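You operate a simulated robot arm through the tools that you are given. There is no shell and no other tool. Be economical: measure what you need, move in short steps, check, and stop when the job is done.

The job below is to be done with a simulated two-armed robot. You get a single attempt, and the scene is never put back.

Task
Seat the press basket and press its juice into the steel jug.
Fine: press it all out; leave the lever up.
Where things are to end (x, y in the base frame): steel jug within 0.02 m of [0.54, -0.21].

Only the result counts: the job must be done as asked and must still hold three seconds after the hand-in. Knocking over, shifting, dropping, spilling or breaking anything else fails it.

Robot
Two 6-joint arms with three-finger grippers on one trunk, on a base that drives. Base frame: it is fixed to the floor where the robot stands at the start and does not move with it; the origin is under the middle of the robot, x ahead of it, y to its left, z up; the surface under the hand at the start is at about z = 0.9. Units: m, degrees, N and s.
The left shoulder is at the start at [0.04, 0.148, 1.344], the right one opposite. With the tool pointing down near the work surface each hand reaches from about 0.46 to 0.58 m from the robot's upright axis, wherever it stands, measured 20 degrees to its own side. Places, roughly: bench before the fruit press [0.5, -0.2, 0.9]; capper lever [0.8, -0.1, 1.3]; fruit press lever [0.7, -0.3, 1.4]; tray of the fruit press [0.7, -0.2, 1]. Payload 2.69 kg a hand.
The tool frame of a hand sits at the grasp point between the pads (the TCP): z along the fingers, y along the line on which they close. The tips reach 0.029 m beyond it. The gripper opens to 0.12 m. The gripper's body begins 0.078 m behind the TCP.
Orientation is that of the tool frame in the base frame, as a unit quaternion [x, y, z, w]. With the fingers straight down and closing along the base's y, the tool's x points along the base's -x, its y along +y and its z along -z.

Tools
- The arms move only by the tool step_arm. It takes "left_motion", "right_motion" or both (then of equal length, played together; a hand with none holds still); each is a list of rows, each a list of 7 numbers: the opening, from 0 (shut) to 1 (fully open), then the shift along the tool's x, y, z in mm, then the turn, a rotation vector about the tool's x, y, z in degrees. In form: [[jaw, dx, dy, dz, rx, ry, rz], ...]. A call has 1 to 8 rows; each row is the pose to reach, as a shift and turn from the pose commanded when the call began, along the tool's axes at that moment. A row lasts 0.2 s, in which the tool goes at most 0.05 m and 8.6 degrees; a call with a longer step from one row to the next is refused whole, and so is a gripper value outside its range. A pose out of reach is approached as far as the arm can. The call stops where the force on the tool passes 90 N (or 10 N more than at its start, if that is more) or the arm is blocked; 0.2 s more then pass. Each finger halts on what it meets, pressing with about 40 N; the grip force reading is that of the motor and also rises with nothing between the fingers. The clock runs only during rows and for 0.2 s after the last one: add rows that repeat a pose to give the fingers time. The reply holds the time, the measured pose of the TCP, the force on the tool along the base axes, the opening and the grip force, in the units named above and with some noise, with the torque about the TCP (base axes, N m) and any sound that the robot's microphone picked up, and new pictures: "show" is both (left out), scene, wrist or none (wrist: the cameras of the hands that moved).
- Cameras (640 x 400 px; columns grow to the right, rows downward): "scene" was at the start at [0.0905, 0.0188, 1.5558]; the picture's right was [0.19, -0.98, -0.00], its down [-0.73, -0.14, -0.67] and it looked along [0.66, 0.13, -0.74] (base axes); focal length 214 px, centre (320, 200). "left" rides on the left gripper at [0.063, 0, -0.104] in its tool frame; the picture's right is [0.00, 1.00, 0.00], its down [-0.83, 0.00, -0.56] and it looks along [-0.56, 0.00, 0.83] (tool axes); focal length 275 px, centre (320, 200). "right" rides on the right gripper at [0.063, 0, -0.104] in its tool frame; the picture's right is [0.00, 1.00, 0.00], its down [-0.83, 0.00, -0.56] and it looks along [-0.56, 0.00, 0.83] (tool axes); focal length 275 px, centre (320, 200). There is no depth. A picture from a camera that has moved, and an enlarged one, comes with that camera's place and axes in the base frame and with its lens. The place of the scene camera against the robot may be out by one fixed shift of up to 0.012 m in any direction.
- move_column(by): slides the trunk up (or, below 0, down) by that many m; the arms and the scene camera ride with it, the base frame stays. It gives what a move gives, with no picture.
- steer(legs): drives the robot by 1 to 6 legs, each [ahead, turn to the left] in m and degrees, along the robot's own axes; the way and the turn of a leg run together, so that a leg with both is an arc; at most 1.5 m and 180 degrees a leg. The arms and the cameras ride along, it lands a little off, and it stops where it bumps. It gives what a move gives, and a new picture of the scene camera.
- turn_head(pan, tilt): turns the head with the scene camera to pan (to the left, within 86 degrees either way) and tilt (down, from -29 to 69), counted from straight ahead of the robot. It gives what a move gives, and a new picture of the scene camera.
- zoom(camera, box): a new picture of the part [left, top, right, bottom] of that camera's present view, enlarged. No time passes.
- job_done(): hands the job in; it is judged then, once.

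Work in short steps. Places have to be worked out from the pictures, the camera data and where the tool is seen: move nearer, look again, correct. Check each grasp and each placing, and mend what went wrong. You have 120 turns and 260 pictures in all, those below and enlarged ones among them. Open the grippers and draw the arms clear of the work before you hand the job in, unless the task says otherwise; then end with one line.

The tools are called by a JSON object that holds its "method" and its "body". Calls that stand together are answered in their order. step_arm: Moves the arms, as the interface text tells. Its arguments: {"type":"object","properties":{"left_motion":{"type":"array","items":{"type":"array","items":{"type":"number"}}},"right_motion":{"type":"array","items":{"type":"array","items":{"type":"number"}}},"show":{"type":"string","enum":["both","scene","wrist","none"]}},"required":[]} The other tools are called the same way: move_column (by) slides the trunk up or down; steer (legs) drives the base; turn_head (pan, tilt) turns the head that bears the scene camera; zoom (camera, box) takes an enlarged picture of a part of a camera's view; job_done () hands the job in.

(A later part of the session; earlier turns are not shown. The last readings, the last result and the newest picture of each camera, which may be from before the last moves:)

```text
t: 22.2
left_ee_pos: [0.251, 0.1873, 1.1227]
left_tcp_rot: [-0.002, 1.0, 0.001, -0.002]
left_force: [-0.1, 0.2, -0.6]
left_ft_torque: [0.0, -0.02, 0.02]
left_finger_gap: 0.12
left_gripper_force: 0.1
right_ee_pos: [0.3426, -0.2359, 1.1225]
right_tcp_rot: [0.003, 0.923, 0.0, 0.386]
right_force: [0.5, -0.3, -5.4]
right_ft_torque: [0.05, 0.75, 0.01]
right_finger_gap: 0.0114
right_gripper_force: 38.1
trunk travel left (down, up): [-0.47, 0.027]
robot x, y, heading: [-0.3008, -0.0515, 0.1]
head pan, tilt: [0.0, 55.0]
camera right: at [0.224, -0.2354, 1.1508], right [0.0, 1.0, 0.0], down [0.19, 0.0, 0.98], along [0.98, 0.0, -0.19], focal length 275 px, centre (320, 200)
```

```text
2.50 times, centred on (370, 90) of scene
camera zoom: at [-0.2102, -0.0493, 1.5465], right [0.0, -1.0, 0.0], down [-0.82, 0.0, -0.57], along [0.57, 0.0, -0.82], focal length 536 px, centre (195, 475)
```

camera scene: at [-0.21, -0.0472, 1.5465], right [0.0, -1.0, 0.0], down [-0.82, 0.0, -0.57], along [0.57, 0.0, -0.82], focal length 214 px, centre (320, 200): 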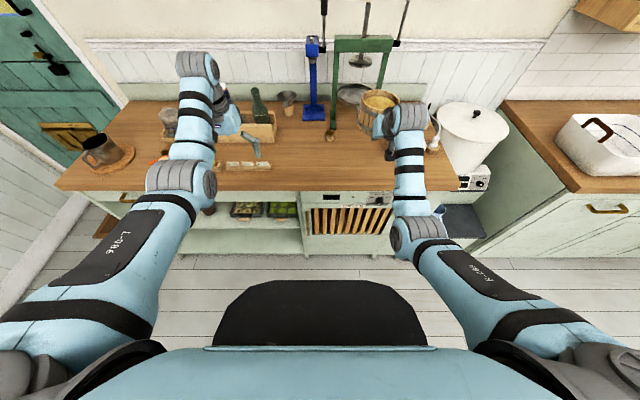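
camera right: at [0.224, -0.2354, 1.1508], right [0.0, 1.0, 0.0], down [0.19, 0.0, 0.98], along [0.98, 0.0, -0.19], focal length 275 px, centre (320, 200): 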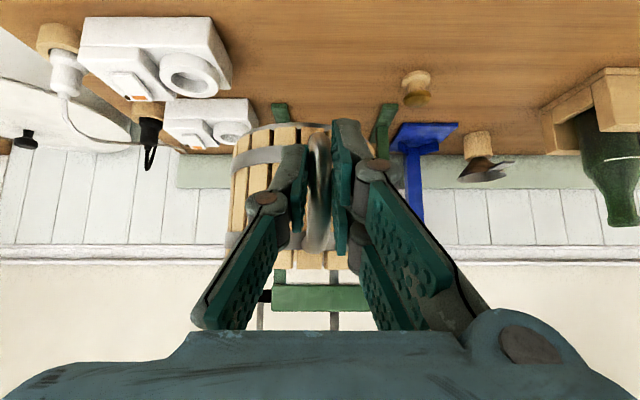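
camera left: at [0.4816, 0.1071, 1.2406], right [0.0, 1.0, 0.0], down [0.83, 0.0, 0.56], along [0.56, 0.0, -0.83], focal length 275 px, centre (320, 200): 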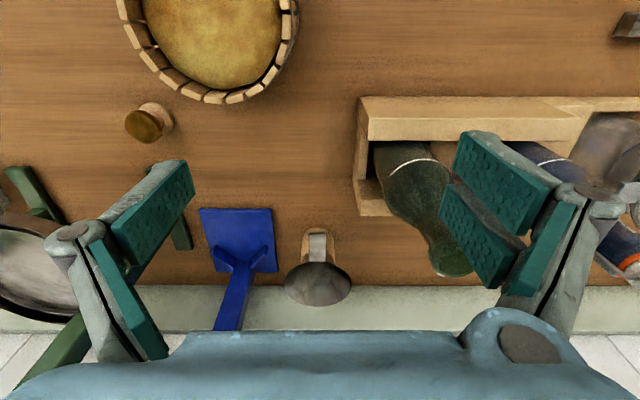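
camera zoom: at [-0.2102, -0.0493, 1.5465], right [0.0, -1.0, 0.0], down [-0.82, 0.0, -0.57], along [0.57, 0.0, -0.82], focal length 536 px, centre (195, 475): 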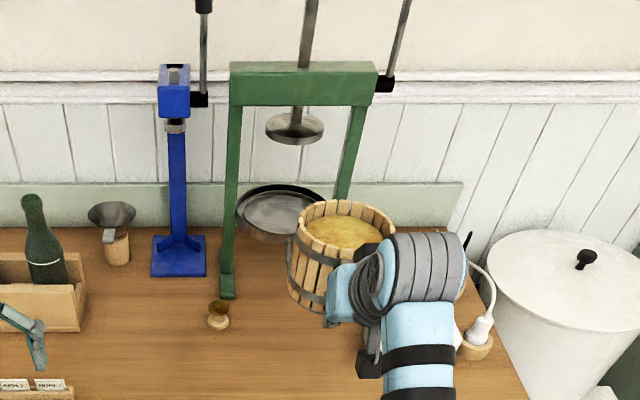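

Triangulating: tray centre ≈ (0.703, −0.205), rim z ≈ 1.034; plate ≈ (0.70, −0.204), z ≈ 1.17. The basket centre is TCP + (0.10, −0.014), its bottom 0.061 below the TCP and top 0.04 above. I shift laterally 45 mm, then drive partway.

{"method": "step_arm", "body": {"right_motion": [[0, 1, 15, 1, 0, 0, 0], [0, 2, 30, 2, 0, 0, 0], [0, 3, 45, 3, 0, 0, 0], [0, 3, 45, 3, 0, 0, 0]], "show": "none"}}

{"method": "steer", "body": {"legs": [[0.1, 0]]}}

{"method": "turn_head", "body": {"pan": -15, "tilt": 35}}

{"method": "zoom", "body": {"camera": "scene", "box": [240, 80, 400, 240]}}

```text
t: 23.2
left_ee_pos: [0.2502, 0.1879, 1.1225]
left_tcp_rot: [-0.001, 1.0, 0.001, -0.002]
left_force: [0.2, 0.5, 0.3]
left_ft_torque: [0.02, 0.02, 0.0]
left_finger_gap: 0.12
left_gripper_force: 0.0
right_ee_pos: [0.3436, -0.1917, 1.1188]
right_tcp_rot: [0.003, 0.923, -0.001, 0.385]
right_force: [-0.6, -0.1, -7.5]
right_ft_torque: [0.04, 0.7, 0.02]
right_finger_gap: 0.0112
right_gripper_force: 38.6
trunk travel left (down, up): [-0.47, 0.027]
robot x, y, heading: [-0.2986, -0.0491, -0.2]
head pan, tilt: [0.0, 55.0]
```

```text
t: 24.8
left_ee_pos: [0.3529, 0.1894, 1.121]
left_tcp_rot: [-0.003, 0.999, 0.001, 0.042]
left_force: [1.6, -0.1, -1.6]
left_ft_torque: [0.0, 0.09, 0.01]
left_finger_gap: 0.1201
left_gripper_force: 0.0
right_ee_pos: [0.4213, -0.1916, 1.1246]
right_tcp_rot: [0.003, 0.921, -0.001, 0.39]
right_force: [2.3, 0.7, -7.1]
right_ft_torque: [0.13, 0.79, 0.04]
right_finger_gap: 0.0114
right_gripper_force: 38.0
trunk travel left (down, up): [-0.47, 0.027]
robot x, y, heading: [-0.1967, -0.0485, 0.0]
head pan, tilt: [0.0, 55.0]
stopped in leg 1: the robot was blocked; the commanded pose is now the measured one
camera scene: at [-0.1079, -0.0496, 1.5462], right [0.0, -1.0, 0.0], down [-0.82, 0.0, -0.57], along [0.57, 0.0, -0.82], focal length 214 px, centre (320, 200)
```

scene: 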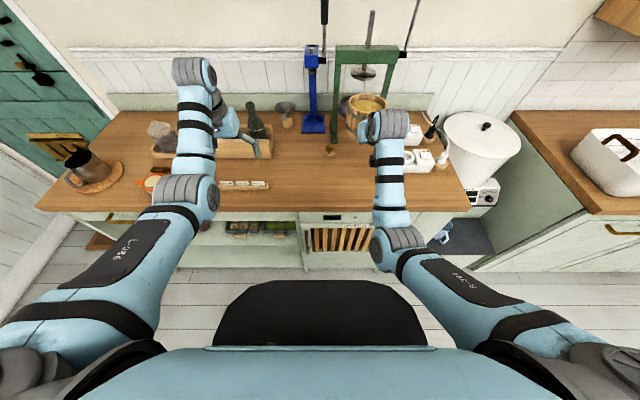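

```text
t: 25.6
left_ee_pos: [0.3535, 0.1903, 1.1212]
left_tcp_rot: [-0.003, 0.999, 0.002, 0.042]
left_force: [-0.4, -0.1, 0.0]
left_ft_torque: [0.0, 0.02, 0.03]
left_finger_gap: 0.12
left_gripper_force: 0.0
right_ee_pos: [0.4225, -0.1921, 1.1254]
right_tcp_rot: [0.003, 0.921, -0.001, 0.39]
right_force: [0.7, 0.3, -6.3]
right_ft_torque: [0.08, 0.74, 0.03]
right_finger_gap: 0.0111
right_gripper_force: 38.3
trunk travel left (down, up): [-0.47, 0.027]
robot x, y, heading: [-0.1939, -0.0544, 0.2]
head pan, tilt: [-15.0, 35.0]
camera scene: at [-0.0944, -0.0714, 1.5743], right [-0.26, -0.97, 0.0], down [-0.56, 0.15, -0.82], along [0.79, -0.21, -0.58], focal length 214 px, centre (320, 200)
```

scene: 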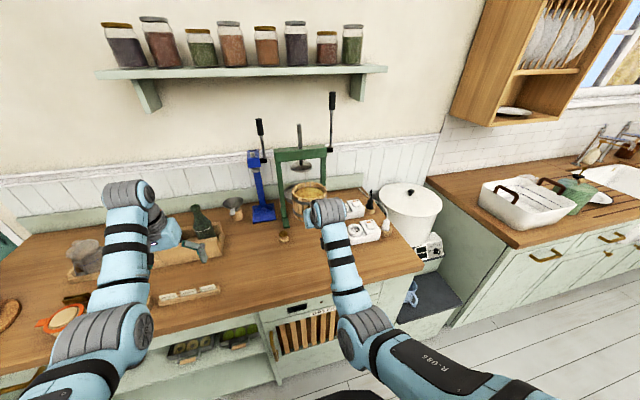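

```text
2.50 times, centred on (320, 160) of scene
camera zoom: at [-0.0944, -0.0714, 1.5743], right [-0.26, -0.97, 0.0], down [-0.56, 0.15, -0.82], along [0.79, -0.21, -0.58], focal length 536 px, centre (320, 300)
```

zoom: 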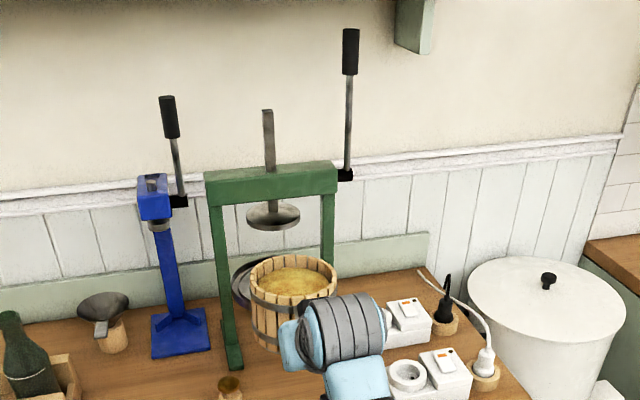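

The drive stopped just at its end though nothing visibly touches. I lower the basket by 7 mm and drive another small leg to see.

{"method": "step_arm", "body": {"right_motion": [[0, 5, 0, 5, 0, 0, 0], [0, 5, 0, 5, 0, 0, 0]], "show": "wrist"}}

{"method": "steer", "body": {"legs": [[0.04, 0]]}}

```text
t: 26.2
left_ee_pos: [0.3514, 0.191, 1.1216]
left_tcp_rot: [-0.002, 0.999, 0.001, 0.043]
left_force: [0.0, -0.5, -0.2]
left_ft_torque: [0.01, 0.03, -0.02]
left_finger_gap: 0.1199
left_gripper_force: 0.0
right_ee_pos: [0.4219, -0.1917, 1.1193]
right_tcp_rot: [0.003, 0.92, -0.002, 0.391]
right_force: [0.0, 0.3, -6.4]
right_ft_torque: [0.06, 0.74, 0.05]
right_finger_gap: 0.0114
right_gripper_force: 38.4
trunk travel left (down, up): [-0.47, 0.027]
robot x, y, heading: [-0.197, -0.0523, 0.1]
head pan, tilt: [-15.0, 35.0]
camera right: at [0.3024, -0.1908, 1.1465], right [0.0, 1.0, 0.0], down [0.18, 0.0, 0.98], along [0.98, 0.0, -0.18], focal length 275 px, centre (320, 200)
```

right: 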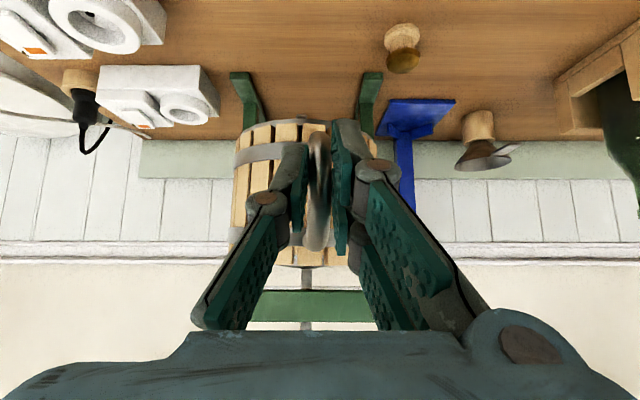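

```text
t: 27.1
left_ee_pos: [0.3869, 0.1907, 1.1251]
left_tcp_rot: [-0.003, 0.999, 0.001, 0.051]
left_force: [0.9, -0.3, -1.2]
left_ft_torque: [0.03, 0.01, 0.01]
left_finger_gap: 0.1202
left_gripper_force: 0.0
right_ee_pos: [0.4543, -0.1912, 1.1236]
right_tcp_rot: [0.002, 0.919, 0.0, 0.394]
right_force: [1.3, 0.0, -6.5]
right_ft_torque: [0.05, 0.77, -0.02]
right_finger_gap: 0.0112
right_gripper_force: 38.4
trunk travel left (down, up): [-0.47, 0.027]
robot x, y, heading: [-0.1597, -0.0551, 0.2]
head pan, tilt: [-15.0, 35.0]
camera scene: at [-0.0633, -0.0711, 1.5749], right [-0.26, -0.97, 0.0], down [-0.55, 0.15, -0.82], along [0.79, -0.21, -0.57], focal length 214 px, centre (320, 200)
```

scene: 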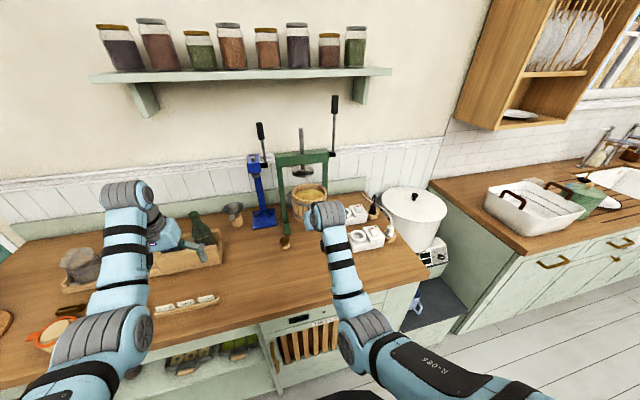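

It drove normally. I zoom for clearance between basket bottom, tray rim and plate before going in.

{"method": "zoom", "body": {"camera": "scene", "box": [255, 120, 355, 240]}}

```text
3.33 times, centred on (305, 180) of scene
camera zoom: at [-0.0633, -0.0711, 1.5749], right [-0.26, -0.97, 0.0], down [-0.55, 0.15, -0.82], along [0.79, -0.21, -0.57], focal length 715 px, centre (370, 267)
```

zoom: 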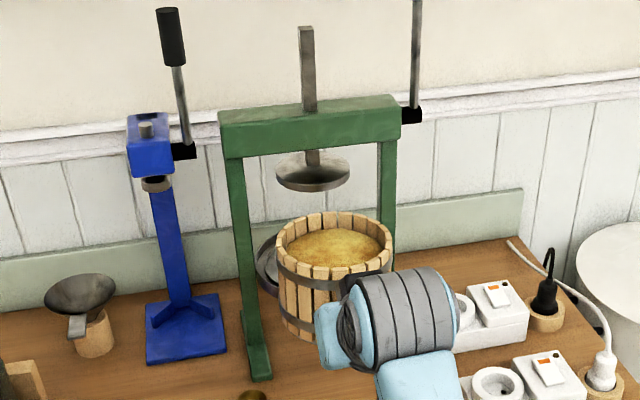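

Heights are too tight to judge from above; I use the left wrist camera as a near-horizontal viewer by tilting and yawing the left hand towards the press.

{"method": "step_arm", "body": {"left_motion": [[1, -6, 0, 0, 1.4, -6.5, 4], [1, -12, 0, 0, 2.9, -13.1, 8], [1, -18, 0, 0, 4.3, -19.6, 12], [1, -24, 0, 0, 5.8, -26.2, 16], [1, -30, 0, 0, 7.2, -32.7, 20], [1, -36, 0, 0, 8.7, -39.3, 23.9], [1, -36, 0, 0, 8.7, -39.3, 23.9]], "show": "wrist"}}

```text
t: 28.7
left_ee_pos: [0.4238, 0.1916, 1.1278]
left_tcp_rot: [0.205, 0.9, -0.06, 0.379]
left_force: [-0.9, 0.1, -0.2]
left_ft_torque: [0.05, 0.0, 0.03]
left_finger_gap: 0.1199
left_gripper_force: 0.1
left hand out of reach, approached as far as the arm can: row 1
right_ee_pos: [0.4564, -0.1907, 1.1228]
right_tcp_rot: [0.003, 0.919, 0.0, 0.394]
right_force: [0.6, -0.2, -6.9]
right_ft_torque: [0.04, 0.72, 0.04]
right_finger_gap: 0.0113
right_gripper_force: 38.4
trunk travel left (down, up): [-0.47, 0.027]
robot x, y, heading: [-0.1603, -0.0494, 0.1]
head pan, tilt: [-15.0, 35.0]
camera left: at [0.3168, 0.2409, 1.1559], right [0.42, 0.91, 0.05], down [0.15, -0.12, 0.98], along [0.9, -0.4, -0.19], focal length 275 px, centre (320, 200)
```

left: 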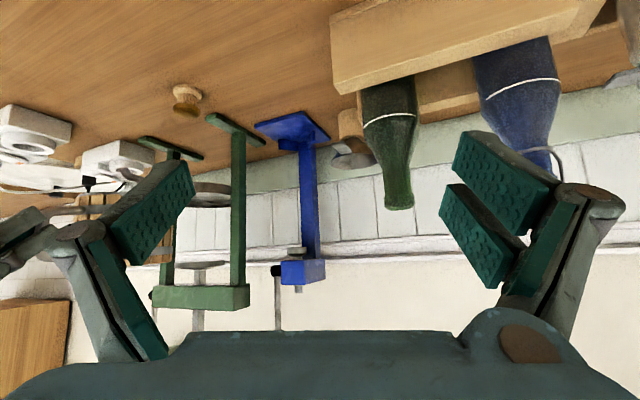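

Good view; I yaw the left hand further right so the press sits between its fingers.

{"method": "step_arm", "body": {"left_motion": [[1, 0, 0, 0, 5, 0, 5], [1, 0, 0, 0, 10, 0, 10], [1, 0, 0, 0, 14, 0, 14], [1, 0, 0, 0, 14, 0, 14]], "show": "wrist"}}

{"method": "zoom", "body": {"camera": "left", "box": [140, 100, 440, 340]}}

```text
t: 29.7
left_ee_pos: [0.4273, 0.1917, 1.1268]
left_tcp_rot: [0.358, 0.855, -0.124, 0.355]
left_force: [-0.8, -0.6, -0.8]
left_ft_torque: [-0.02, 0.03, 0.02]
left_finger_gap: 0.1199
left_gripper_force: 0.0
right_ee_pos: [0.4575, -0.1913, 1.121]
right_tcp_rot: [0.003, 0.92, 0.0, 0.393]
right_force: [1.1, 0.1, -6.6]
right_ft_torque: [0.06, 0.73, -0.01]
right_finger_gap: 0.0112
right_gripper_force: 38.6
trunk travel left (down, up): [-0.47, 0.027]
robot x, y, heading: [-0.1607, -0.0508, 0.1]
head pan, tilt: [-15.0, 35.0]
camera left: at [0.3411, 0.2734, 1.1574], right [0.7, 0.71, 0.05], down [0.12, -0.18, 0.98], along [0.7, -0.68, -0.21], focal length 275 px, centre (320, 200)
```

left: 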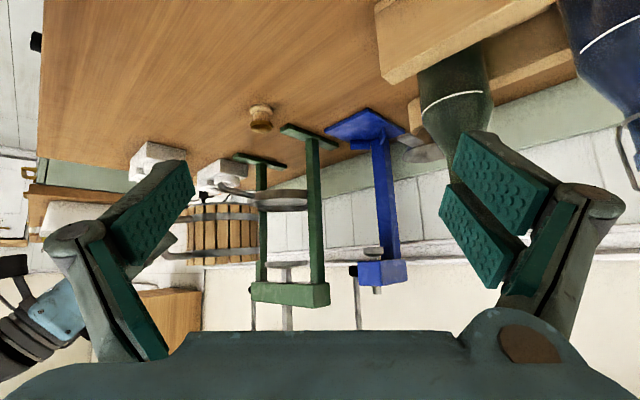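

```text
1.67 times, centred on (290, 220) of left
camera zoom: at [0.3411, 0.2734, 1.1574], right [0.7, 0.71, 0.05], down [0.12, -0.18, 0.98], along [0.7, -0.68, -0.21], focal length 459 px, centre (370, 167)
```

zoom: 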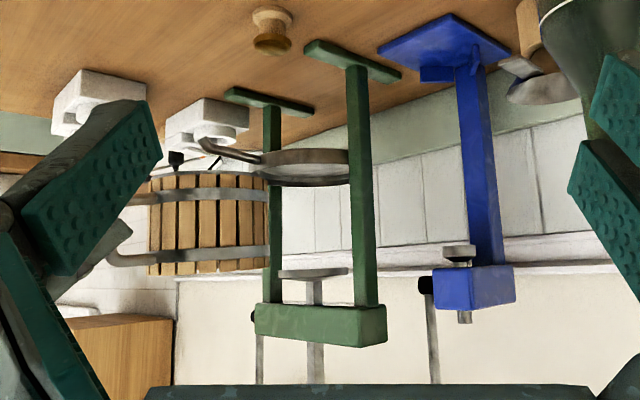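

The side view is excellent: basket top (≈1.158) is level with the plate bottom (≈1.157), while tray rim ≈1.037 and basket bottom ≈1.061. I lower the basket 12 mm to centre it in the gap, then drive 0.06.

{"method": "step_arm", "body": {"right_motion": [[0, 4, 0, 4, 0, 0, 0], [0, 8.5, 0, 8.5, 0, 0, 0], [0, 8.5, 0, 8.5, 0, 0, 0]], "show": "none"}}

{"method": "steer", "body": {"legs": [[0.05, 0]]}}

{"method": "zoom", "body": {"camera": "left", "box": [140, 100, 440, 340]}}

```text
t: 30.5
left_ee_pos: [0.4264, 0.1919, 1.1277]
left_tcp_rot: [0.357, 0.855, -0.123, 0.355]
left_force: [-0.1, -0.6, -0.1]
left_ft_torque: [0.04, 0.01, 0.0]
left_finger_gap: 0.12
left_gripper_force: 0.0
right_ee_pos: [0.4575, -0.1907, 1.1099]
right_tcp_rot: [0.004, 0.92, -0.001, 0.392]
right_force: [-0.1, -0.3, -6.9]
right_ft_torque: [0.05, 0.73, 0.02]
right_finger_gap: 0.0112
right_gripper_force: 38.5
trunk travel left (down, up): [-0.47, 0.027]
robot x, y, heading: [-0.1589, -0.0509, 0.1]
head pan, tilt: [-15.0, 35.0]
```

```text
t: 31.4
left_ee_pos: [0.468, 0.1928, 1.131]
left_tcp_rot: [0.357, 0.854, -0.121, 0.359]
left_force: [1.4, 0.3, -1.3]
left_ft_torque: [-0.13, 0.09, -0.18]
left_finger_gap: 0.1199
left_gripper_force: 0.0
right_ee_pos: [0.4998, -0.19, 1.1138]
right_tcp_rot: [0.003, 0.919, -0.001, 0.395]
right_force: [2.5, 0.7, -8.9]
right_ft_torque: [0.05, 0.85, 0.01]
right_finger_gap: 0.0109
right_gripper_force: 38.7
trunk travel left (down, up): [-0.47, 0.027]
robot x, y, heading: [-0.1111, -0.0494, -0.1]
head pan, tilt: [-15.0, 35.0]
camera scene: at [-0.0103, -0.0707, 1.5747], right [-0.26, -0.97, 0.0], down [-0.55, 0.15, -0.82], along [0.79, -0.21, -0.57], focal length 214 px, centre (320, 200)
```

scene: 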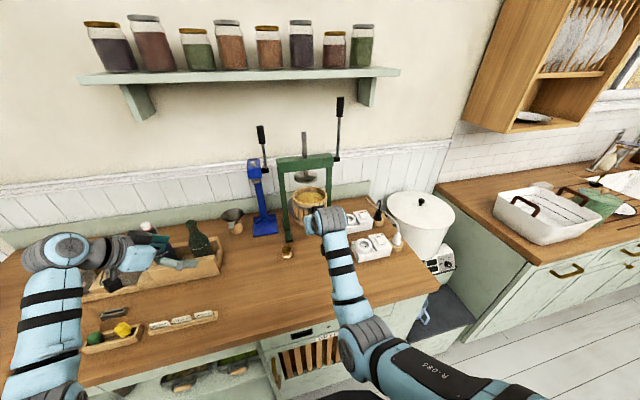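

```text
1.67 times, centred on (290, 220) of left
camera zoom: at [0.3836, 0.2749, 1.1602], right [0.7, 0.71, 0.05], down [0.11, -0.18, 0.98], along [0.71, -0.68, -0.2], focal length 459 px, centre (370, 167)
```

zoom: 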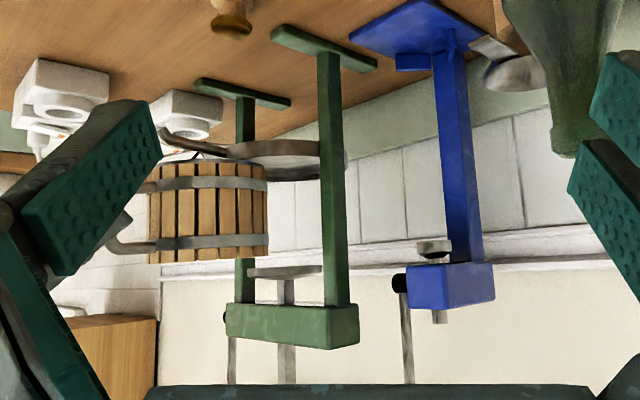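

Clearances look fine now (≈10+ mm each side). The left hand nears the bottles, so I retract it along its own axis before driving further.

{"method": "step_arm", "body": {"left_motion": [[1, 0, 0, -30, 0, 0, 0], [1, 0, 0, -60, 0, 0, 0], [1, 0, 0, -90, 0, 0, 0], [1, 0, 0, -90, 0, 0, 0]], "show": "wrist"}}

```text
t: 32.4
left_ee_pos: [0.423, 0.2316, 1.196]
left_tcp_rot: [0.358, 0.854, -0.121, 0.358]
left_force: [1.0, -0.2, 0.0]
left_ft_torque: [0.02, 0.01, -0.02]
left_finger_gap: 0.12
left_gripper_force: 0.0
right_ee_pos: [0.5014, -0.1898, 1.1119]
right_tcp_rot: [0.003, 0.918, 0.0, 0.395]
right_force: [-0.3, -0.5, -6.0]
right_ft_torque: [0.06, 0.73, -0.01]
right_finger_gap: 0.0112
right_gripper_force: 38.5
trunk travel left (down, up): [-0.47, 0.027]
robot x, y, heading: [-0.1086, -0.0551, 0.1]
head pan, tilt: [-15.0, 35.0]
camera left: at [0.3379, 0.3142, 1.2256], right [0.7, 0.71, 0.05], down [0.11, -0.18, 0.98], along [0.71, -0.68, -0.21], focal length 275 px, centre (320, 200)
```

left: 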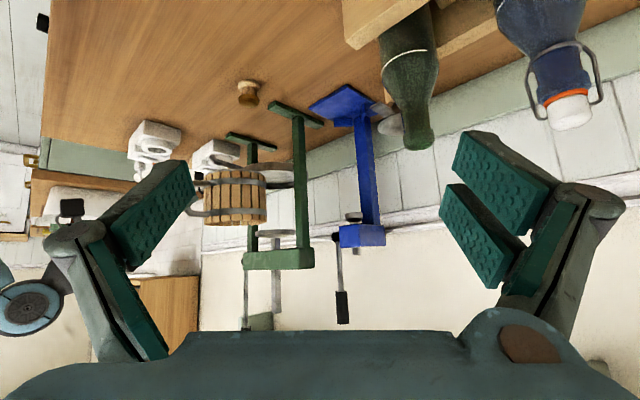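

Left hand is clear. Drive another 0.05.

{"method": "steer", "body": {"legs": [[0.05, 0]]}}

{"method": "step_arm", "body": {"right_motion": [[0, 0, 0, 0, 0, 0, 0]], "show": "wrist"}}

{"method": "zoom", "body": {"camera": "left", "box": [140, 100, 380, 300]}}

```text
t: 33.4
left_ee_pos: [0.4667, 0.233, 1.2008]
left_tcp_rot: [0.358, 0.852, -0.12, 0.362]
left_force: [0.6, 1.1, 0.3]
left_ft_torque: [-0.06, 0.04, -0.06]
left_finger_gap: 0.1202
left_gripper_force: 0.0
right_ee_pos: [0.5433, -0.1892, 1.1171]
right_tcp_rot: [0.003, 0.917, 0.0, 0.398]
right_force: [0.7, 0.6, -6.9]
right_ft_torque: [0.04, 0.73, 0.01]
right_finger_gap: 0.0114
right_gripper_force: 38.4
trunk travel left (down, up): [-0.47, 0.027]
robot x, y, heading: [-0.0594, -0.0529, 0.1]
head pan, tilt: [-15.0, 35.0]
camera scene: at [0.0345, -0.0707, 1.5752], right [-0.26, -0.97, 0.0], down [-0.55, 0.15, -0.82], along [0.79, -0.21, -0.57], focal length 214 px, centre (320, 200)
```

scene: 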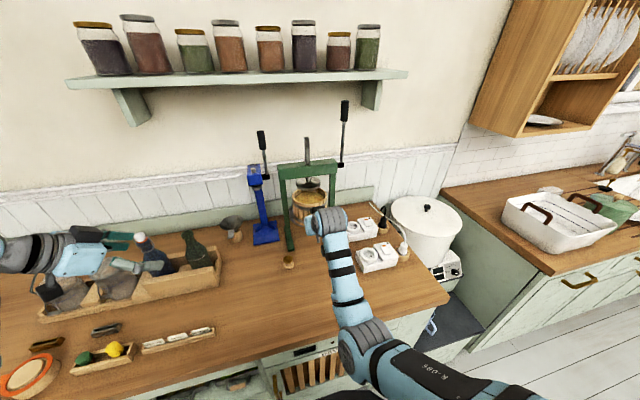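

```text
t: 33.8
left_ee_pos: [0.4782, 0.2314, 1.1946]
left_tcp_rot: [0.357, 0.855, -0.121, 0.356]
left_force: [0.3, -0.1, -0.4]
left_ft_torque: [0.01, 0.04, -0.02]
left_finger_gap: 0.1197
left_gripper_force: 0.0
right_ee_pos: [0.5542, -0.1897, 1.1108]
right_tcp_rot: [0.003, 0.919, 0.001, 0.393]
right_force: [2.5, 0.2, -6.6]
right_ft_torque: [0.1, 0.78, -0.03]
right_finger_gap: 0.0109
right_gripper_force: 38.6
trunk travel left (down, up): [-0.47, 0.027]
robot x, y, heading: [-0.0576, -0.0495, -0.1]
head pan, tilt: [-15.0, 35.0]
camera right: at [0.4357, -0.1899, 1.1366], right [0.0, 1.0, 0.0], down [0.17, 0.0, 0.98], along [0.98, 0.0, -0.17], focal length 275 px, centre (320, 200)
```

right: 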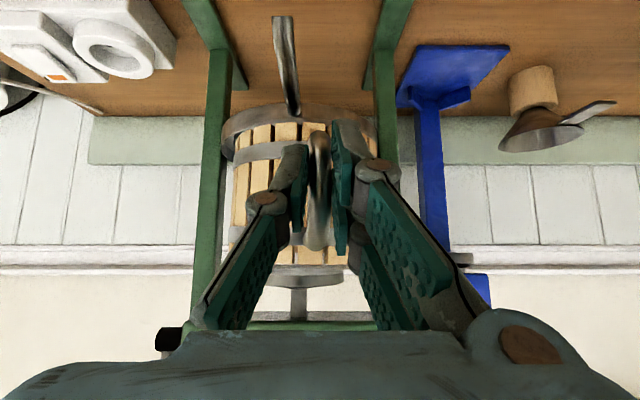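

```text
2.00 times, centred on (260, 200) of left
camera zoom: at [0.3937, 0.3142, 1.2239], right [0.7, 0.71, 0.05], down [0.11, -0.18, 0.98], along [0.71, -0.68, -0.21], focal length 551 px, centre (440, 200)
```

zoom: 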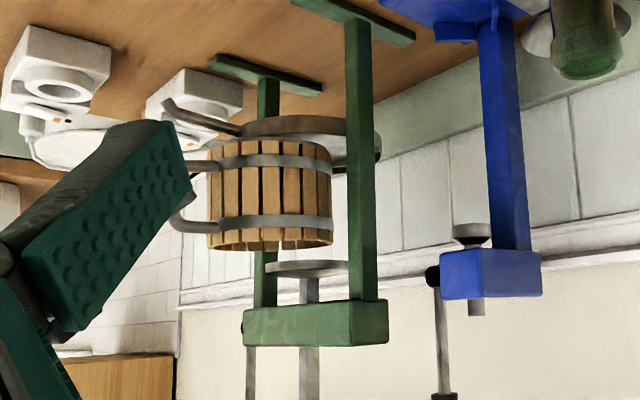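

Relative measurement in both cameras: basket needs +0.048 m in x and −0.007 m in y. I move with the arm in small rows.

{"method": "step_arm", "body": {"right_motion": [[0, -6.6, -2, 7, 0, 0, 0], [0, -13.2, -4, 14, 0, 0, 0], [0, -20, -6, 21, 0, 0, 0], [0, -26.5, -7, 28, 0, 0, 0], [0, -33.2, -7, 34.7, 0, 0, 0], [0, -33.2, -7, 34.7, 0, 0, 0]]}}

{"method": "zoom", "body": {"camera": "left", "box": [140, 100, 380, 300]}}

{"method": "zoom", "body": {"camera": "scene", "box": [265, 130, 365, 260]}}

```text
t: 35.2
left_ee_pos: [0.4727, 0.2327, 1.1971]
left_tcp_rot: [0.357, 0.854, -0.12, 0.359]
left_force: [1.2, -0.9, -0.2]
left_ft_torque: [0.03, 0.02, 0.0]
left_finger_gap: 0.12
left_gripper_force: 0.1
right_ee_pos: [0.5972, -0.1959, 1.1132]
right_tcp_rot: [0.004, 0.918, 0.0, 0.397]
right_force: [0.3, -0.4, -5.8]
right_ft_torque: [0.06, 0.69, -0.01]
right_finger_gap: 0.0112
right_gripper_force: 38.5
trunk travel left (down, up): [-0.47, 0.027]
robot x, y, heading: [-0.0548, -0.0543, 0.2]
head pan, tilt: [-15.0, 35.0]
camera scene: at [0.0432, -0.0713, 1.5746], right [-0.26, -0.97, 0.0], down [-0.56, 0.15, -0.82], along [0.79, -0.21, -0.58], focal length 214 px, centre (320, 200)
camera right: at [0.4786, -0.1963, 1.139], right [0.0, 1.0, 0.0], down [0.17, 0.0, 0.99], along [0.99, 0.0, -0.17], focal length 275 px, centre (320, 200)
```

scene: 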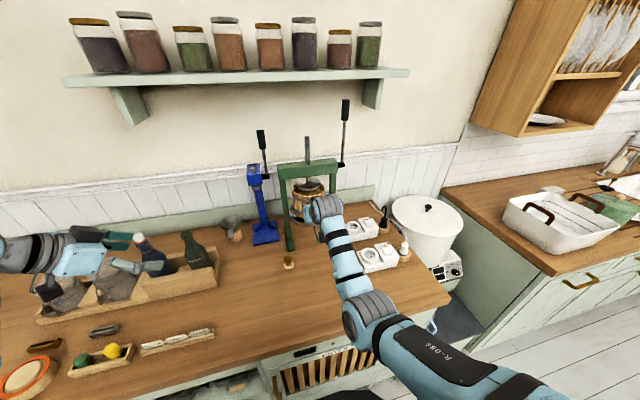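
right: 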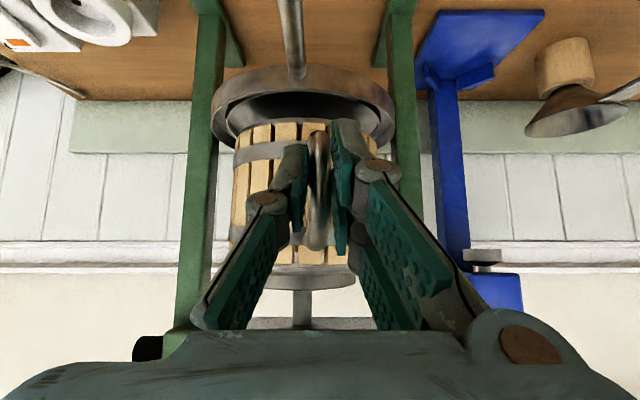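

```text
2.00 times, centred on (260, 200) of left
camera zoom: at [0.3876, 0.3145, 1.2261], right [0.7, 0.71, 0.05], down [0.11, -0.18, 0.98], along [0.71, -0.68, -0.2], focal length 551 px, centre (440, 200)
```

zoom: 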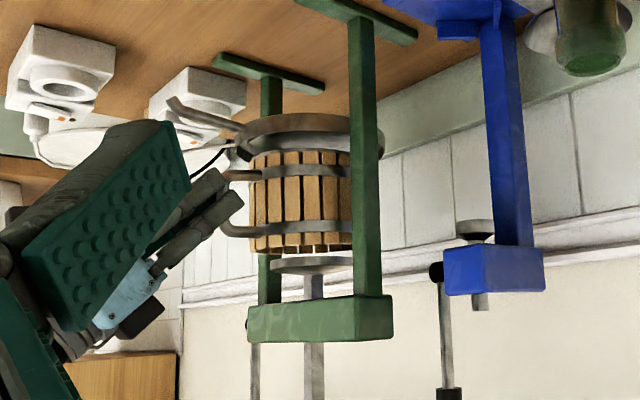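

```text
3.08 times, centred on (315, 195) of scene
camera zoom: at [0.0432, -0.0713, 1.5746], right [-0.26, -0.97, 0.0], down [-0.56, 0.15, -0.82], along [0.79, -0.21, -0.58], focal length 660 px, centre (335, 215)
```

zoom: 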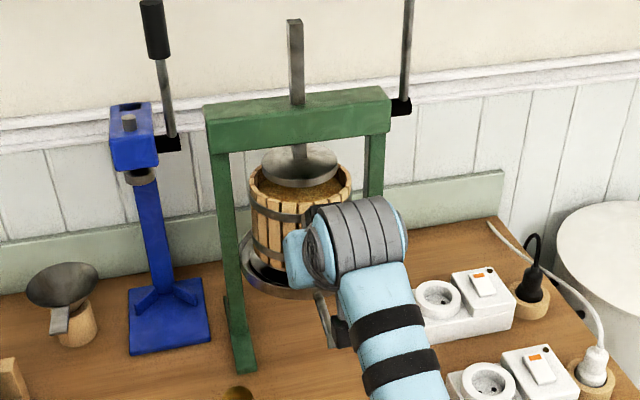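

Basket is between plate and tray, y is aligned (basket −0.2095, tray −0.2105). The side view shows it about 14 mm short in x; I advance that and look again.

{"method": "step_arm", "body": {"right_motion": [[0, -5, 0, 5, 0, 0, 0], [0, -10, 0, 10, 0, 0, 0], [0, -10, 0, 10, 0, 0, 0]], "show": "wrist"}}

{"method": "zoom", "body": {"camera": "left", "box": [220, 120, 370, 260]}}

```text
t: 36.0
left_ee_pos: [0.472, 0.2329, 1.1963]
left_tcp_rot: [0.357, 0.854, -0.12, 0.359]
left_force: [1.2, 0.8, 0.1]
left_ft_torque: [0.0, -0.03, 0.03]
left_finger_gap: 0.1199
left_gripper_force: 0.0
right_ee_pos: [0.6116, -0.196, 1.1147]
right_tcp_rot: [0.003, 0.918, 0.001, 0.396]
right_force: [0.2, 1.2, -5.2]
right_ft_torque: [0.06, 0.72, 0.01]
right_finger_gap: 0.0112
right_gripper_force: 38.4
trunk travel left (down, up): [-0.47, 0.027]
robot x, y, heading: [-0.055, -0.0499, -0.2]
head pan, tilt: [-15.0, 35.0]
camera right: at [0.4931, -0.1962, 1.1404], right [0.0, 1.0, 0.0], down [0.17, 0.0, 0.99], along [0.99, 0.0, -0.17], focal length 275 px, centre (320, 200)
```

right: 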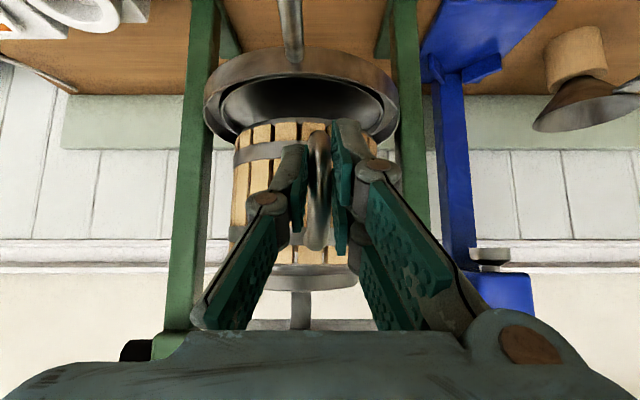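

```text
2.86 times, centred on (295, 190) of left
camera zoom: at [0.387, 0.3145, 1.2264], right [0.7, 0.71, 0.05], down [0.11, -0.18, 0.98], along [0.71, -0.68, -0.2], focal length 786 px, centre (391, 229)
```

zoom: 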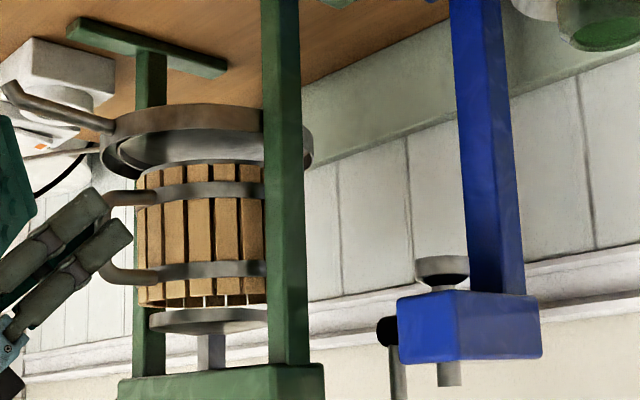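

Basket, tray and plate are concentric in both views. I lower in small steps watching the force.

{"method": "step_arm", "body": {"right_motion": [[0, 3, 0, 2.8, 0, 0, 0], [0, 6, 0, 5.5, 0, 0, 0], [0, 8.7, 0, 8.3, 0, 0, 0], [0, 11.6, 0, 11.1, 0, 0, 0], [0, 11.6, 0, 11.1, 0, 0, 0]], "show": "none"}}

{"method": "zoom", "body": {"camera": "left", "box": [220, 120, 370, 260]}}

```text
t: 37.2
left_ee_pos: [0.4717, 0.2324, 1.1969]
left_tcp_rot: [0.357, 0.854, -0.12, 0.359]
left_force: [-0.3, 0.0, -0.4]
left_ft_torque: [-0.02, 0.01, -0.01]
left_finger_gap: 0.1199
left_gripper_force: 0.1
right_ee_pos: [0.6127, -0.197, 1.0992]
right_tcp_rot: [0.002, 0.918, 0.001, 0.396]
right_force: [-0.2, -1.0, -6.5]
right_ft_torque: [0.07, 0.74, 0.0]
right_finger_gap: 0.0114
right_gripper_force: 38.2
trunk travel left (down, up): [-0.47, 0.027]
robot x, y, heading: [-0.0597, -0.0539, -0.1]
head pan, tilt: [-15.0, 35.0]
```

```text
2.86 times, centred on (295, 190) of left
camera zoom: at [0.3871, 0.3145, 1.2264], right [0.7, 0.71, 0.05], down [0.11, -0.18, 0.98], along [0.71, -0.68, -0.2], focal length 786 px, centre (391, 229)
```

zoom: 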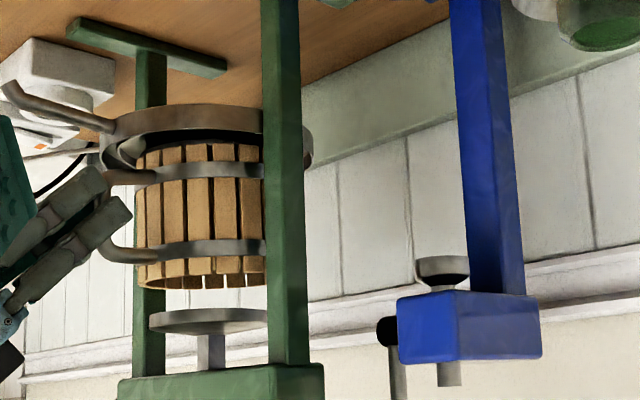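

Entering the tray cleanly, no contact yet (bottom ≈1.038). I go on lowering.

{"method": "step_arm", "body": {"right_motion": [[0, 3, 0, 2.8, 0, 0, 0], [0, 6, 0, 5.5, 0, 0, 0], [0, 8.7, 0, 8.3, 0, 0, 0], [0, 8.7, 0, 8.3, 0, 0, 0]], "show": "none"}}

{"method": "zoom", "body": {"camera": "left", "box": [220, 120, 370, 260]}}

```text
t: 38.2
left_ee_pos: [0.47, 0.2328, 1.1982]
left_tcp_rot: [0.358, 0.853, -0.121, 0.36]
left_force: [0.0, 0.3, 0.3]
left_ft_torque: [0.04, -0.02, 0.0]
left_finger_gap: 0.1201
left_gripper_force: 0.0
right_ee_pos: [0.6085, -0.1977, 1.0898]
right_tcp_rot: [0.004, 0.917, -0.001, 0.399]
right_force: [2.6, -1.5, 6.3]
right_ft_torque: [0.09, -1.28, -0.06]
right_finger_gap: 0.0114
right_gripper_force: 38.1
trunk travel left (down, up): [-0.47, 0.027]
robot x, y, heading: [-0.0578, -0.0472, 0.0]
head pan, tilt: [-15.0, 35.0]
```

```text
2.86 times, centred on (295, 190) of left
camera zoom: at [0.3846, 0.3148, 1.2273], right [0.7, 0.71, 0.06], down [0.11, -0.18, 0.98], along [0.71, -0.68, -0.2], focal length 786 px, centre (391, 229)
```

zoom: 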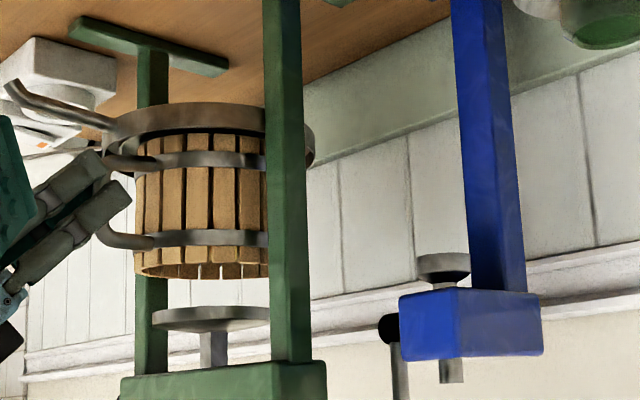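

Contact: the basket rests on the tray floor. I relieve the pressure and open the gripper.

{"method": "step_arm", "body": {"right_motion": [[0, -2, 0, -2, 0, 0, 0], [0.15, -2, 0, -2, 0, 0, 0], [0.3, -2, 0, -2, 0, 0, 0], [0.5, -2, 0, -2, 0, 0, 0], [0.5, -2, 0, -2, 0, 0, 0]], "show": "wrist"}}

{"method": "zoom", "body": {"camera": "left", "box": [220, 120, 370, 260]}}

```text
t: 39.4
left_ee_pos: [0.4718, 0.2328, 1.1976]
left_tcp_rot: [0.358, 0.853, -0.12, 0.36]
left_force: [-0.5, -0.1, 0.1]
left_ft_torque: [-0.02, 0.0, -0.02]
left_finger_gap: 0.1202
left_gripper_force: 0.0
right_ee_pos: [0.6085, -0.1968, 1.091]
right_tcp_rot: [0.003, 0.918, 0.0, 0.397]
right_force: [-1.1, -0.4, -0.2]
right_ft_torque: [-0.02, 0.01, -0.01]
right_finger_gap: 0.0601
right_gripper_force: 0.0
trunk travel left (down, up): [-0.47, 0.027]
robot x, y, heading: [-0.0599, -0.049, 0.3]
head pan, tilt: [-15.0, 35.0]
camera right: at [0.4903, -0.1964, 1.1161], right [0.0, 1.0, 0.0], down [0.16, 0.0, 0.99], along [0.99, 0.0, -0.16], focal length 275 px, centre (320, 200)
```

right: 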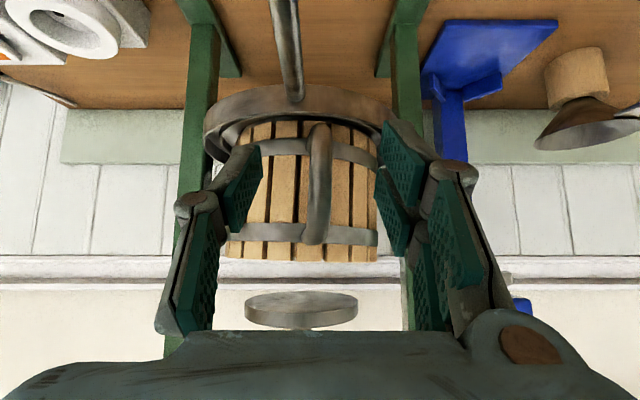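

```text
2.86 times, centred on (295, 190) of left
camera zoom: at [0.3857, 0.3148, 1.2269], right [0.7, 0.71, 0.06], down [0.11, -0.18, 0.98], along [0.71, -0.68, -0.2], focal length 786 px, centre (391, 229)
```

zoom: 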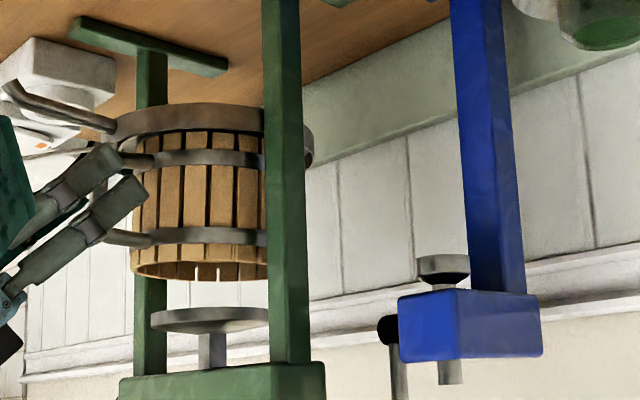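

The basket is seated, concentric and released. I back straight off 0.3 m and look towards the jug.

{"method": "steer", "body": {"legs": [[-0.3, 0]]}}

{"method": "turn_head", "body": {"pan": 45, "tilt": 30}}

```text
t: 41.4
left_ee_pos: [0.1717, 0.2326, 1.195]
left_tcp_rot: [0.358, 0.854, -0.121, 0.358]
left_force: [0.3, 0.2, 0.1]
left_ft_torque: [-0.01, 0.03, 0.0]
left_finger_gap: 0.1199
left_gripper_force: 0.1
right_ee_pos: [0.3101, -0.1969, 1.0883]
right_tcp_rot: [0.004, 0.918, -0.001, 0.396]
right_force: [0.5, 0.9, 0.5]
right_ft_torque: [0.01, 0.03, 0.02]
right_finger_gap: 0.0601
right_gripper_force: 0.0
trunk travel left (down, up): [-0.47, 0.027]
robot x, y, heading: [-0.3566, -0.0508, 0.0]
head pan, tilt: [-15.0, 35.0]
camera scene: at [-0.2573, -0.0708, 1.5745], right [-0.26, -0.97, 0.0], down [-0.56, 0.15, -0.82], along [0.79, -0.21, -0.58], focal length 214 px, centre (320, 200)
```

scene: 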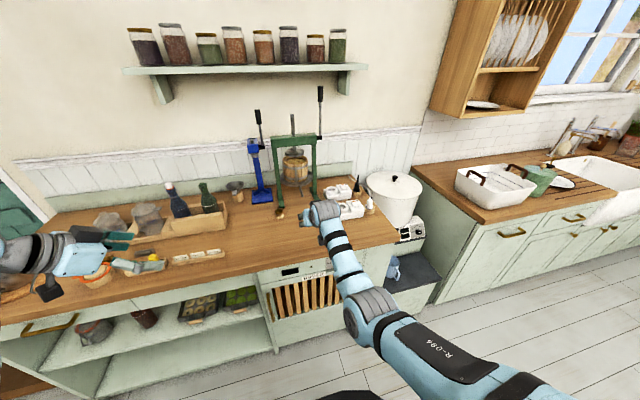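

```text
t: 42.7
left_ee_pos: [0.1699, 0.2319, 1.1979]
left_tcp_rot: [0.359, 0.853, -0.122, 0.36]
left_force: [1.1, 0.4, 0.0]
left_ft_torque: [0.01, 0.0, -0.03]
left_finger_gap: 0.1198
left_gripper_force: 0.0
right_ee_pos: [0.3071, -0.1969, 1.0901]
right_tcp_rot: [0.004, 0.918, -0.001, 0.397]
right_force: [-0.2, -0.6, -0.9]
right_ft_torque: [0.04, 0.0, 0.0]
right_finger_gap: 0.0599
right_gripper_force: 0.0
trunk travel left (down, up): [-0.47, 0.027]
robot x, y, heading: [-0.3594, -0.0516, -0.3]
head pan, tilt: [45.0, 30.0]
camera scene: at [-0.2817, 0.0159, 1.5826], right [0.71, -0.71, 0.0], down [-0.35, -0.35, -0.87], along [0.61, 0.61, -0.5], focal length 214 px, centre (320, 200)
```

scene: 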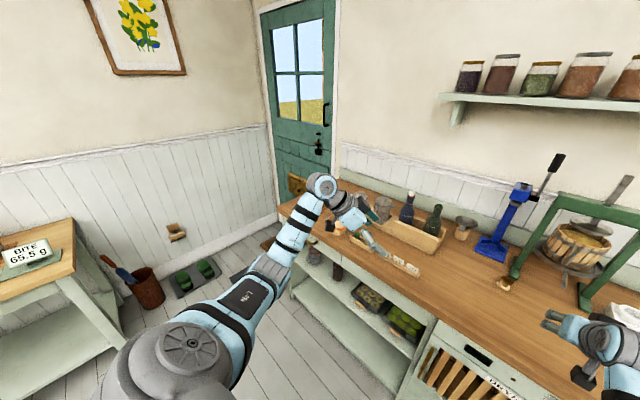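

There is ample room to the left (wall at y≈2). I set the left hand to the same 45° tilt with yaw 0, then drive round to the jug.

{"method": "step_arm", "body": {"left_motion": [[1, -6, -2, 26, -4.8, 0.3, -5], [1, -12, -4, 52, -9.7, 0.6, -10], [1, -17, -6, 78, -14.5, 0.9, -15], [1, -23, -9, 105, -19.4, 1.3, -20], [1, -29, -11, 131, -24.2, 1.6, -25], [1, -34, -13, 157, -29.1, 1.9, -30.1], [1, -34, -13, 157, -29.1, 1.9, -30.1]], "show": "none"}}

{"method": "steer", "body": {"legs": [[0, 90], [0.65, 0], [0, -90]]}}

{"method": "step_arm", "body": {"left_motion": [[1, 0, 0, 0, 0, 0, 0]], "show": "wrist"}}

```text
t: 44.3
left_ee_pos: [0.259, 0.132, 1.1089]
left_tcp_rot: [0.027, 0.924, 0.013, 0.38]
left_force: [0.1, 0.0, 0.4]
left_ft_torque: [-0.01, 0.01, -0.02]
left_finger_gap: 0.1203
left_gripper_force: 0.0
right_ee_pos: [0.3076, -0.1967, 1.0909]
right_tcp_rot: [0.004, 0.918, 0.0, 0.397]
right_force: [0.2, -0.1, 0.1]
right_ft_torque: [0.0, -0.03, 0.02]
right_finger_gap: 0.0601
right_gripper_force: 0.0
trunk travel left (down, up): [-0.47, 0.027]
robot x, y, heading: [-0.3618, -0.0506, -0.0]
head pan, tilt: [45.0, 30.0]
```

```text
t: 55.5
left_ee_pos: [0.2602, 0.7881, 1.1083]
left_tcp_rot: [0.022, 0.925, 0.015, 0.38]
left_force: [0.5, -0.3, 0.6]
left_ft_torque: [-0.05, -0.02, -0.03]
left_finger_gap: 0.12
left_gripper_force: 0.0
right_ee_pos: [0.3108, 0.4593, 1.0907]
right_tcp_rot: [-0.001, 0.918, 0.002, 0.397]
right_force: [-0.3, -0.1, -0.1]
right_ft_torque: [0.0, -0.01, 0.01]
right_finger_gap: 0.06
right_gripper_force: 0.0
trunk travel left (down, up): [-0.47, 0.027]
robot x, y, heading: [-0.3577, 0.5957, 0.4]
head pan, tilt: [45.0, 30.0]
camera scene: at [-0.2805, 0.6665, 1.5826], right [0.71, -0.7, 0.0], down [-0.35, -0.36, -0.87], along [0.61, 0.62, -0.5], focal length 214 px, centre (320, 200)
```

scene: 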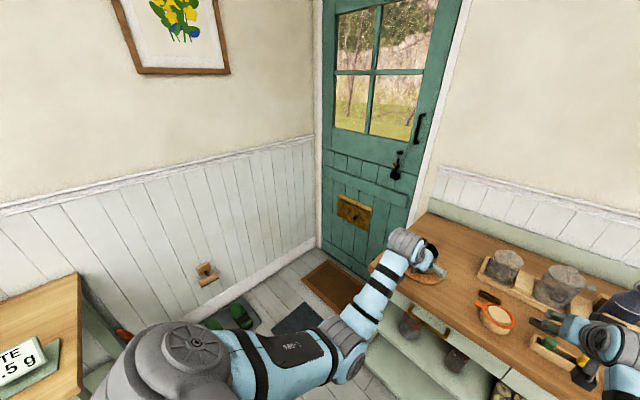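

```text
t: 55.9
left_ee_pos: [0.2595, 0.7877, 1.1088]
left_tcp_rot: [0.022, 0.925, 0.016, 0.38]
left_force: [1.2, 0.5, 0.0]
left_ft_torque: [0.0, -0.03, -0.02]
left_finger_gap: 0.1202
left_gripper_force: 0.0
right_ee_pos: [0.3112, 0.4589, 1.0905]
right_tcp_rot: [-0.002, 0.918, 0.003, 0.397]
right_force: [0.0, 0.2, 0.2]
right_ft_torque: [-0.01, 0.0, -0.01]
right_finger_gap: 0.06
right_gripper_force: 0.0
trunk travel left (down, up): [-0.47, 0.027]
robot x, y, heading: [-0.3553, 0.5958, 0.5]
head pan, tilt: [45.0, 30.0]
camera left: at [0.142, 0.7914, 1.1383], right [0.03, 1.0, 0.05], down [0.2, -0.05, 0.98], along [0.98, -0.02, -0.2], focal length 275 px, centre (320, 200)
```

left: 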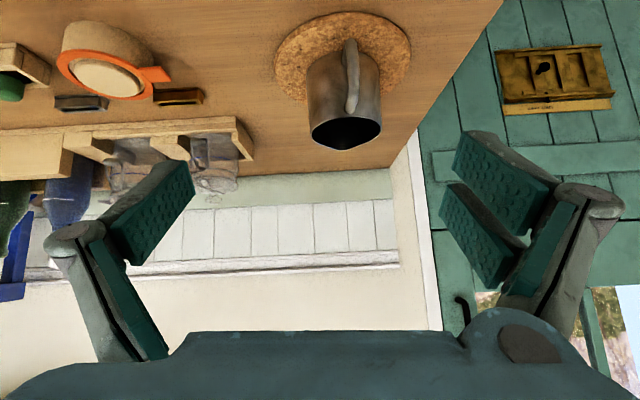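

The jug's handle faces the robot: jug centre ≈ (0.43, 0.82), height ≈ 0.095, handle bar at y≈0.819, z≈0.965. I'll grip that handle like the basket's; lower the left hand and shift 31 mm.

{"method": "step_arm", "body": {"left_motion": [[1, 26, 6, 26, 0, 0, 0], [1, 52, 12, 52, 0, 0, 0], [1, 78, 18, 78, 0, 0, 0], [1, 103, 24, 103, 0, 0, 0], [1, 103, 24, 103, 0, 0, 0]], "show": "wrist"}}

```text
t: 57.1
left_ee_pos: [0.2622, 0.8199, 0.9651]
left_tcp_rot: [0.023, 0.924, 0.016, 0.381]
left_force: [0.6, -0.1, 0.8]
left_ft_torque: [0.0, -0.01, 0.0]
left_finger_gap: 0.12
left_gripper_force: 0.2
right_ee_pos: [0.3112, 0.459, 1.0905]
right_tcp_rot: [-0.002, 0.918, 0.003, 0.397]
right_force: [0.1, -0.3, 0.5]
right_ft_torque: [0.0, -0.01, -0.02]
right_finger_gap: 0.0599
right_gripper_force: 0.0
trunk travel left (down, up): [-0.47, 0.027]
robot x, y, heading: [-0.3528, 0.5996, 0.7]
head pan, tilt: [45.0, 30.0]
camera left: at [0.1452, 0.8235, 0.9944], right [0.03, 1.0, 0.05], down [0.2, -0.05, 0.98], along [0.98, -0.02, -0.2], focal length 275 px, centre (320, 200)
```

left: 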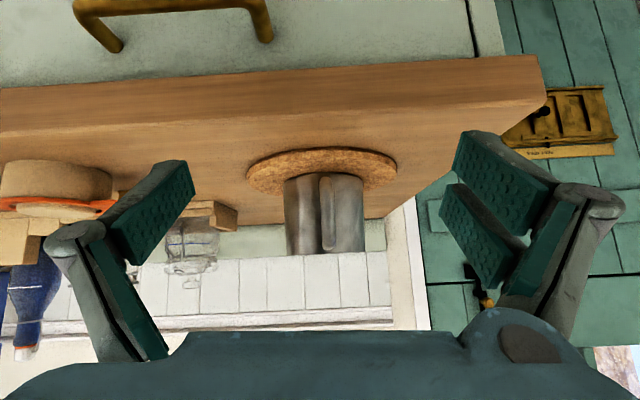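

Jug dia ≈0.09, centre x ≈0.46. I drive 0.08 closer and re-measure.

{"method": "steer", "body": {"legs": [[0.08, 0]]}}

{"method": "step_arm", "body": {"left_motion": [[1, 0, 0, 0, 0, 0, 0]], "show": "wrist"}}

```text
t: 58.2
left_ee_pos: [0.3315, 0.8206, 0.9723]
left_tcp_rot: [0.023, 0.922, 0.015, 0.386]
left_force: [1.3, 0.2, -1.6]
left_ft_torque: [-0.03, 0.03, -0.02]
left_finger_gap: 0.1199
left_gripper_force: 0.1
right_ee_pos: [0.3793, 0.4601, 1.0989]
right_tcp_rot: [0.0, 0.916, 0.001, 0.402]
right_force: [2.6, 0.9, 0.0]
right_ft_torque: [-0.01, 0.17, -0.03]
right_finger_gap: 0.06
right_gripper_force: 0.0
trunk travel left (down, up): [-0.47, 0.027]
robot x, y, heading: [-0.2783, 0.5971, 0.4]
head pan, tilt: [45.0, 30.0]
camera scene: at [-0.2109, 0.6669, 1.5831], right [0.71, -0.7, 0.0], down [-0.34, -0.36, -0.87], along [0.61, 0.62, -0.5], focal length 214 px, centre (320, 200)
```

scene: 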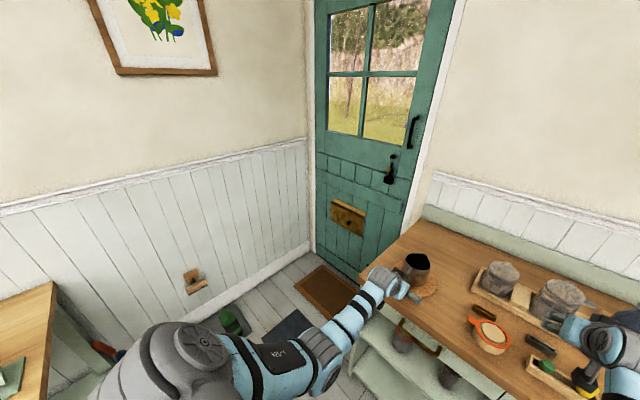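

```text
t: 58.6
left_ee_pos: [0.3441, 0.8216, 0.964]
left_tcp_rot: [0.024, 0.925, 0.015, 0.379]
left_force: [1.1, -0.3, -1.1]
left_ft_torque: [0.03, 0.04, 0.02]
left_finger_gap: 0.1198
left_gripper_force: 0.1
right_ee_pos: [0.3923, 0.4598, 1.0894]
right_tcp_rot: [-0.001, 0.918, 0.002, 0.396]
right_force: [1.3, 0.8, 0.3]
right_ft_torque: [0.01, 0.01, 0.0]
right_finger_gap: 0.0602
right_gripper_force: 0.0
trunk travel left (down, up): [-0.47, 0.027]
robot x, y, heading: [-0.2751, 0.5986, 0.4]
head pan, tilt: [45.0, 30.0]
camera left: at [0.2267, 0.8241, 0.9931], right [0.03, 1.0, 0.05], down [0.2, -0.05, 0.98], along [0.98, -0.02, -0.2], focal length 275 px, centre (320, 200)
```

left: 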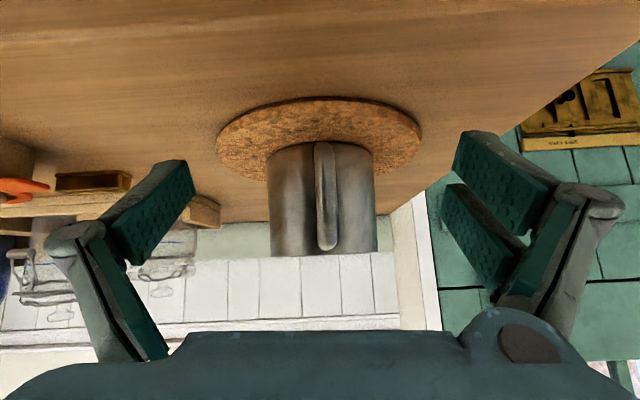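

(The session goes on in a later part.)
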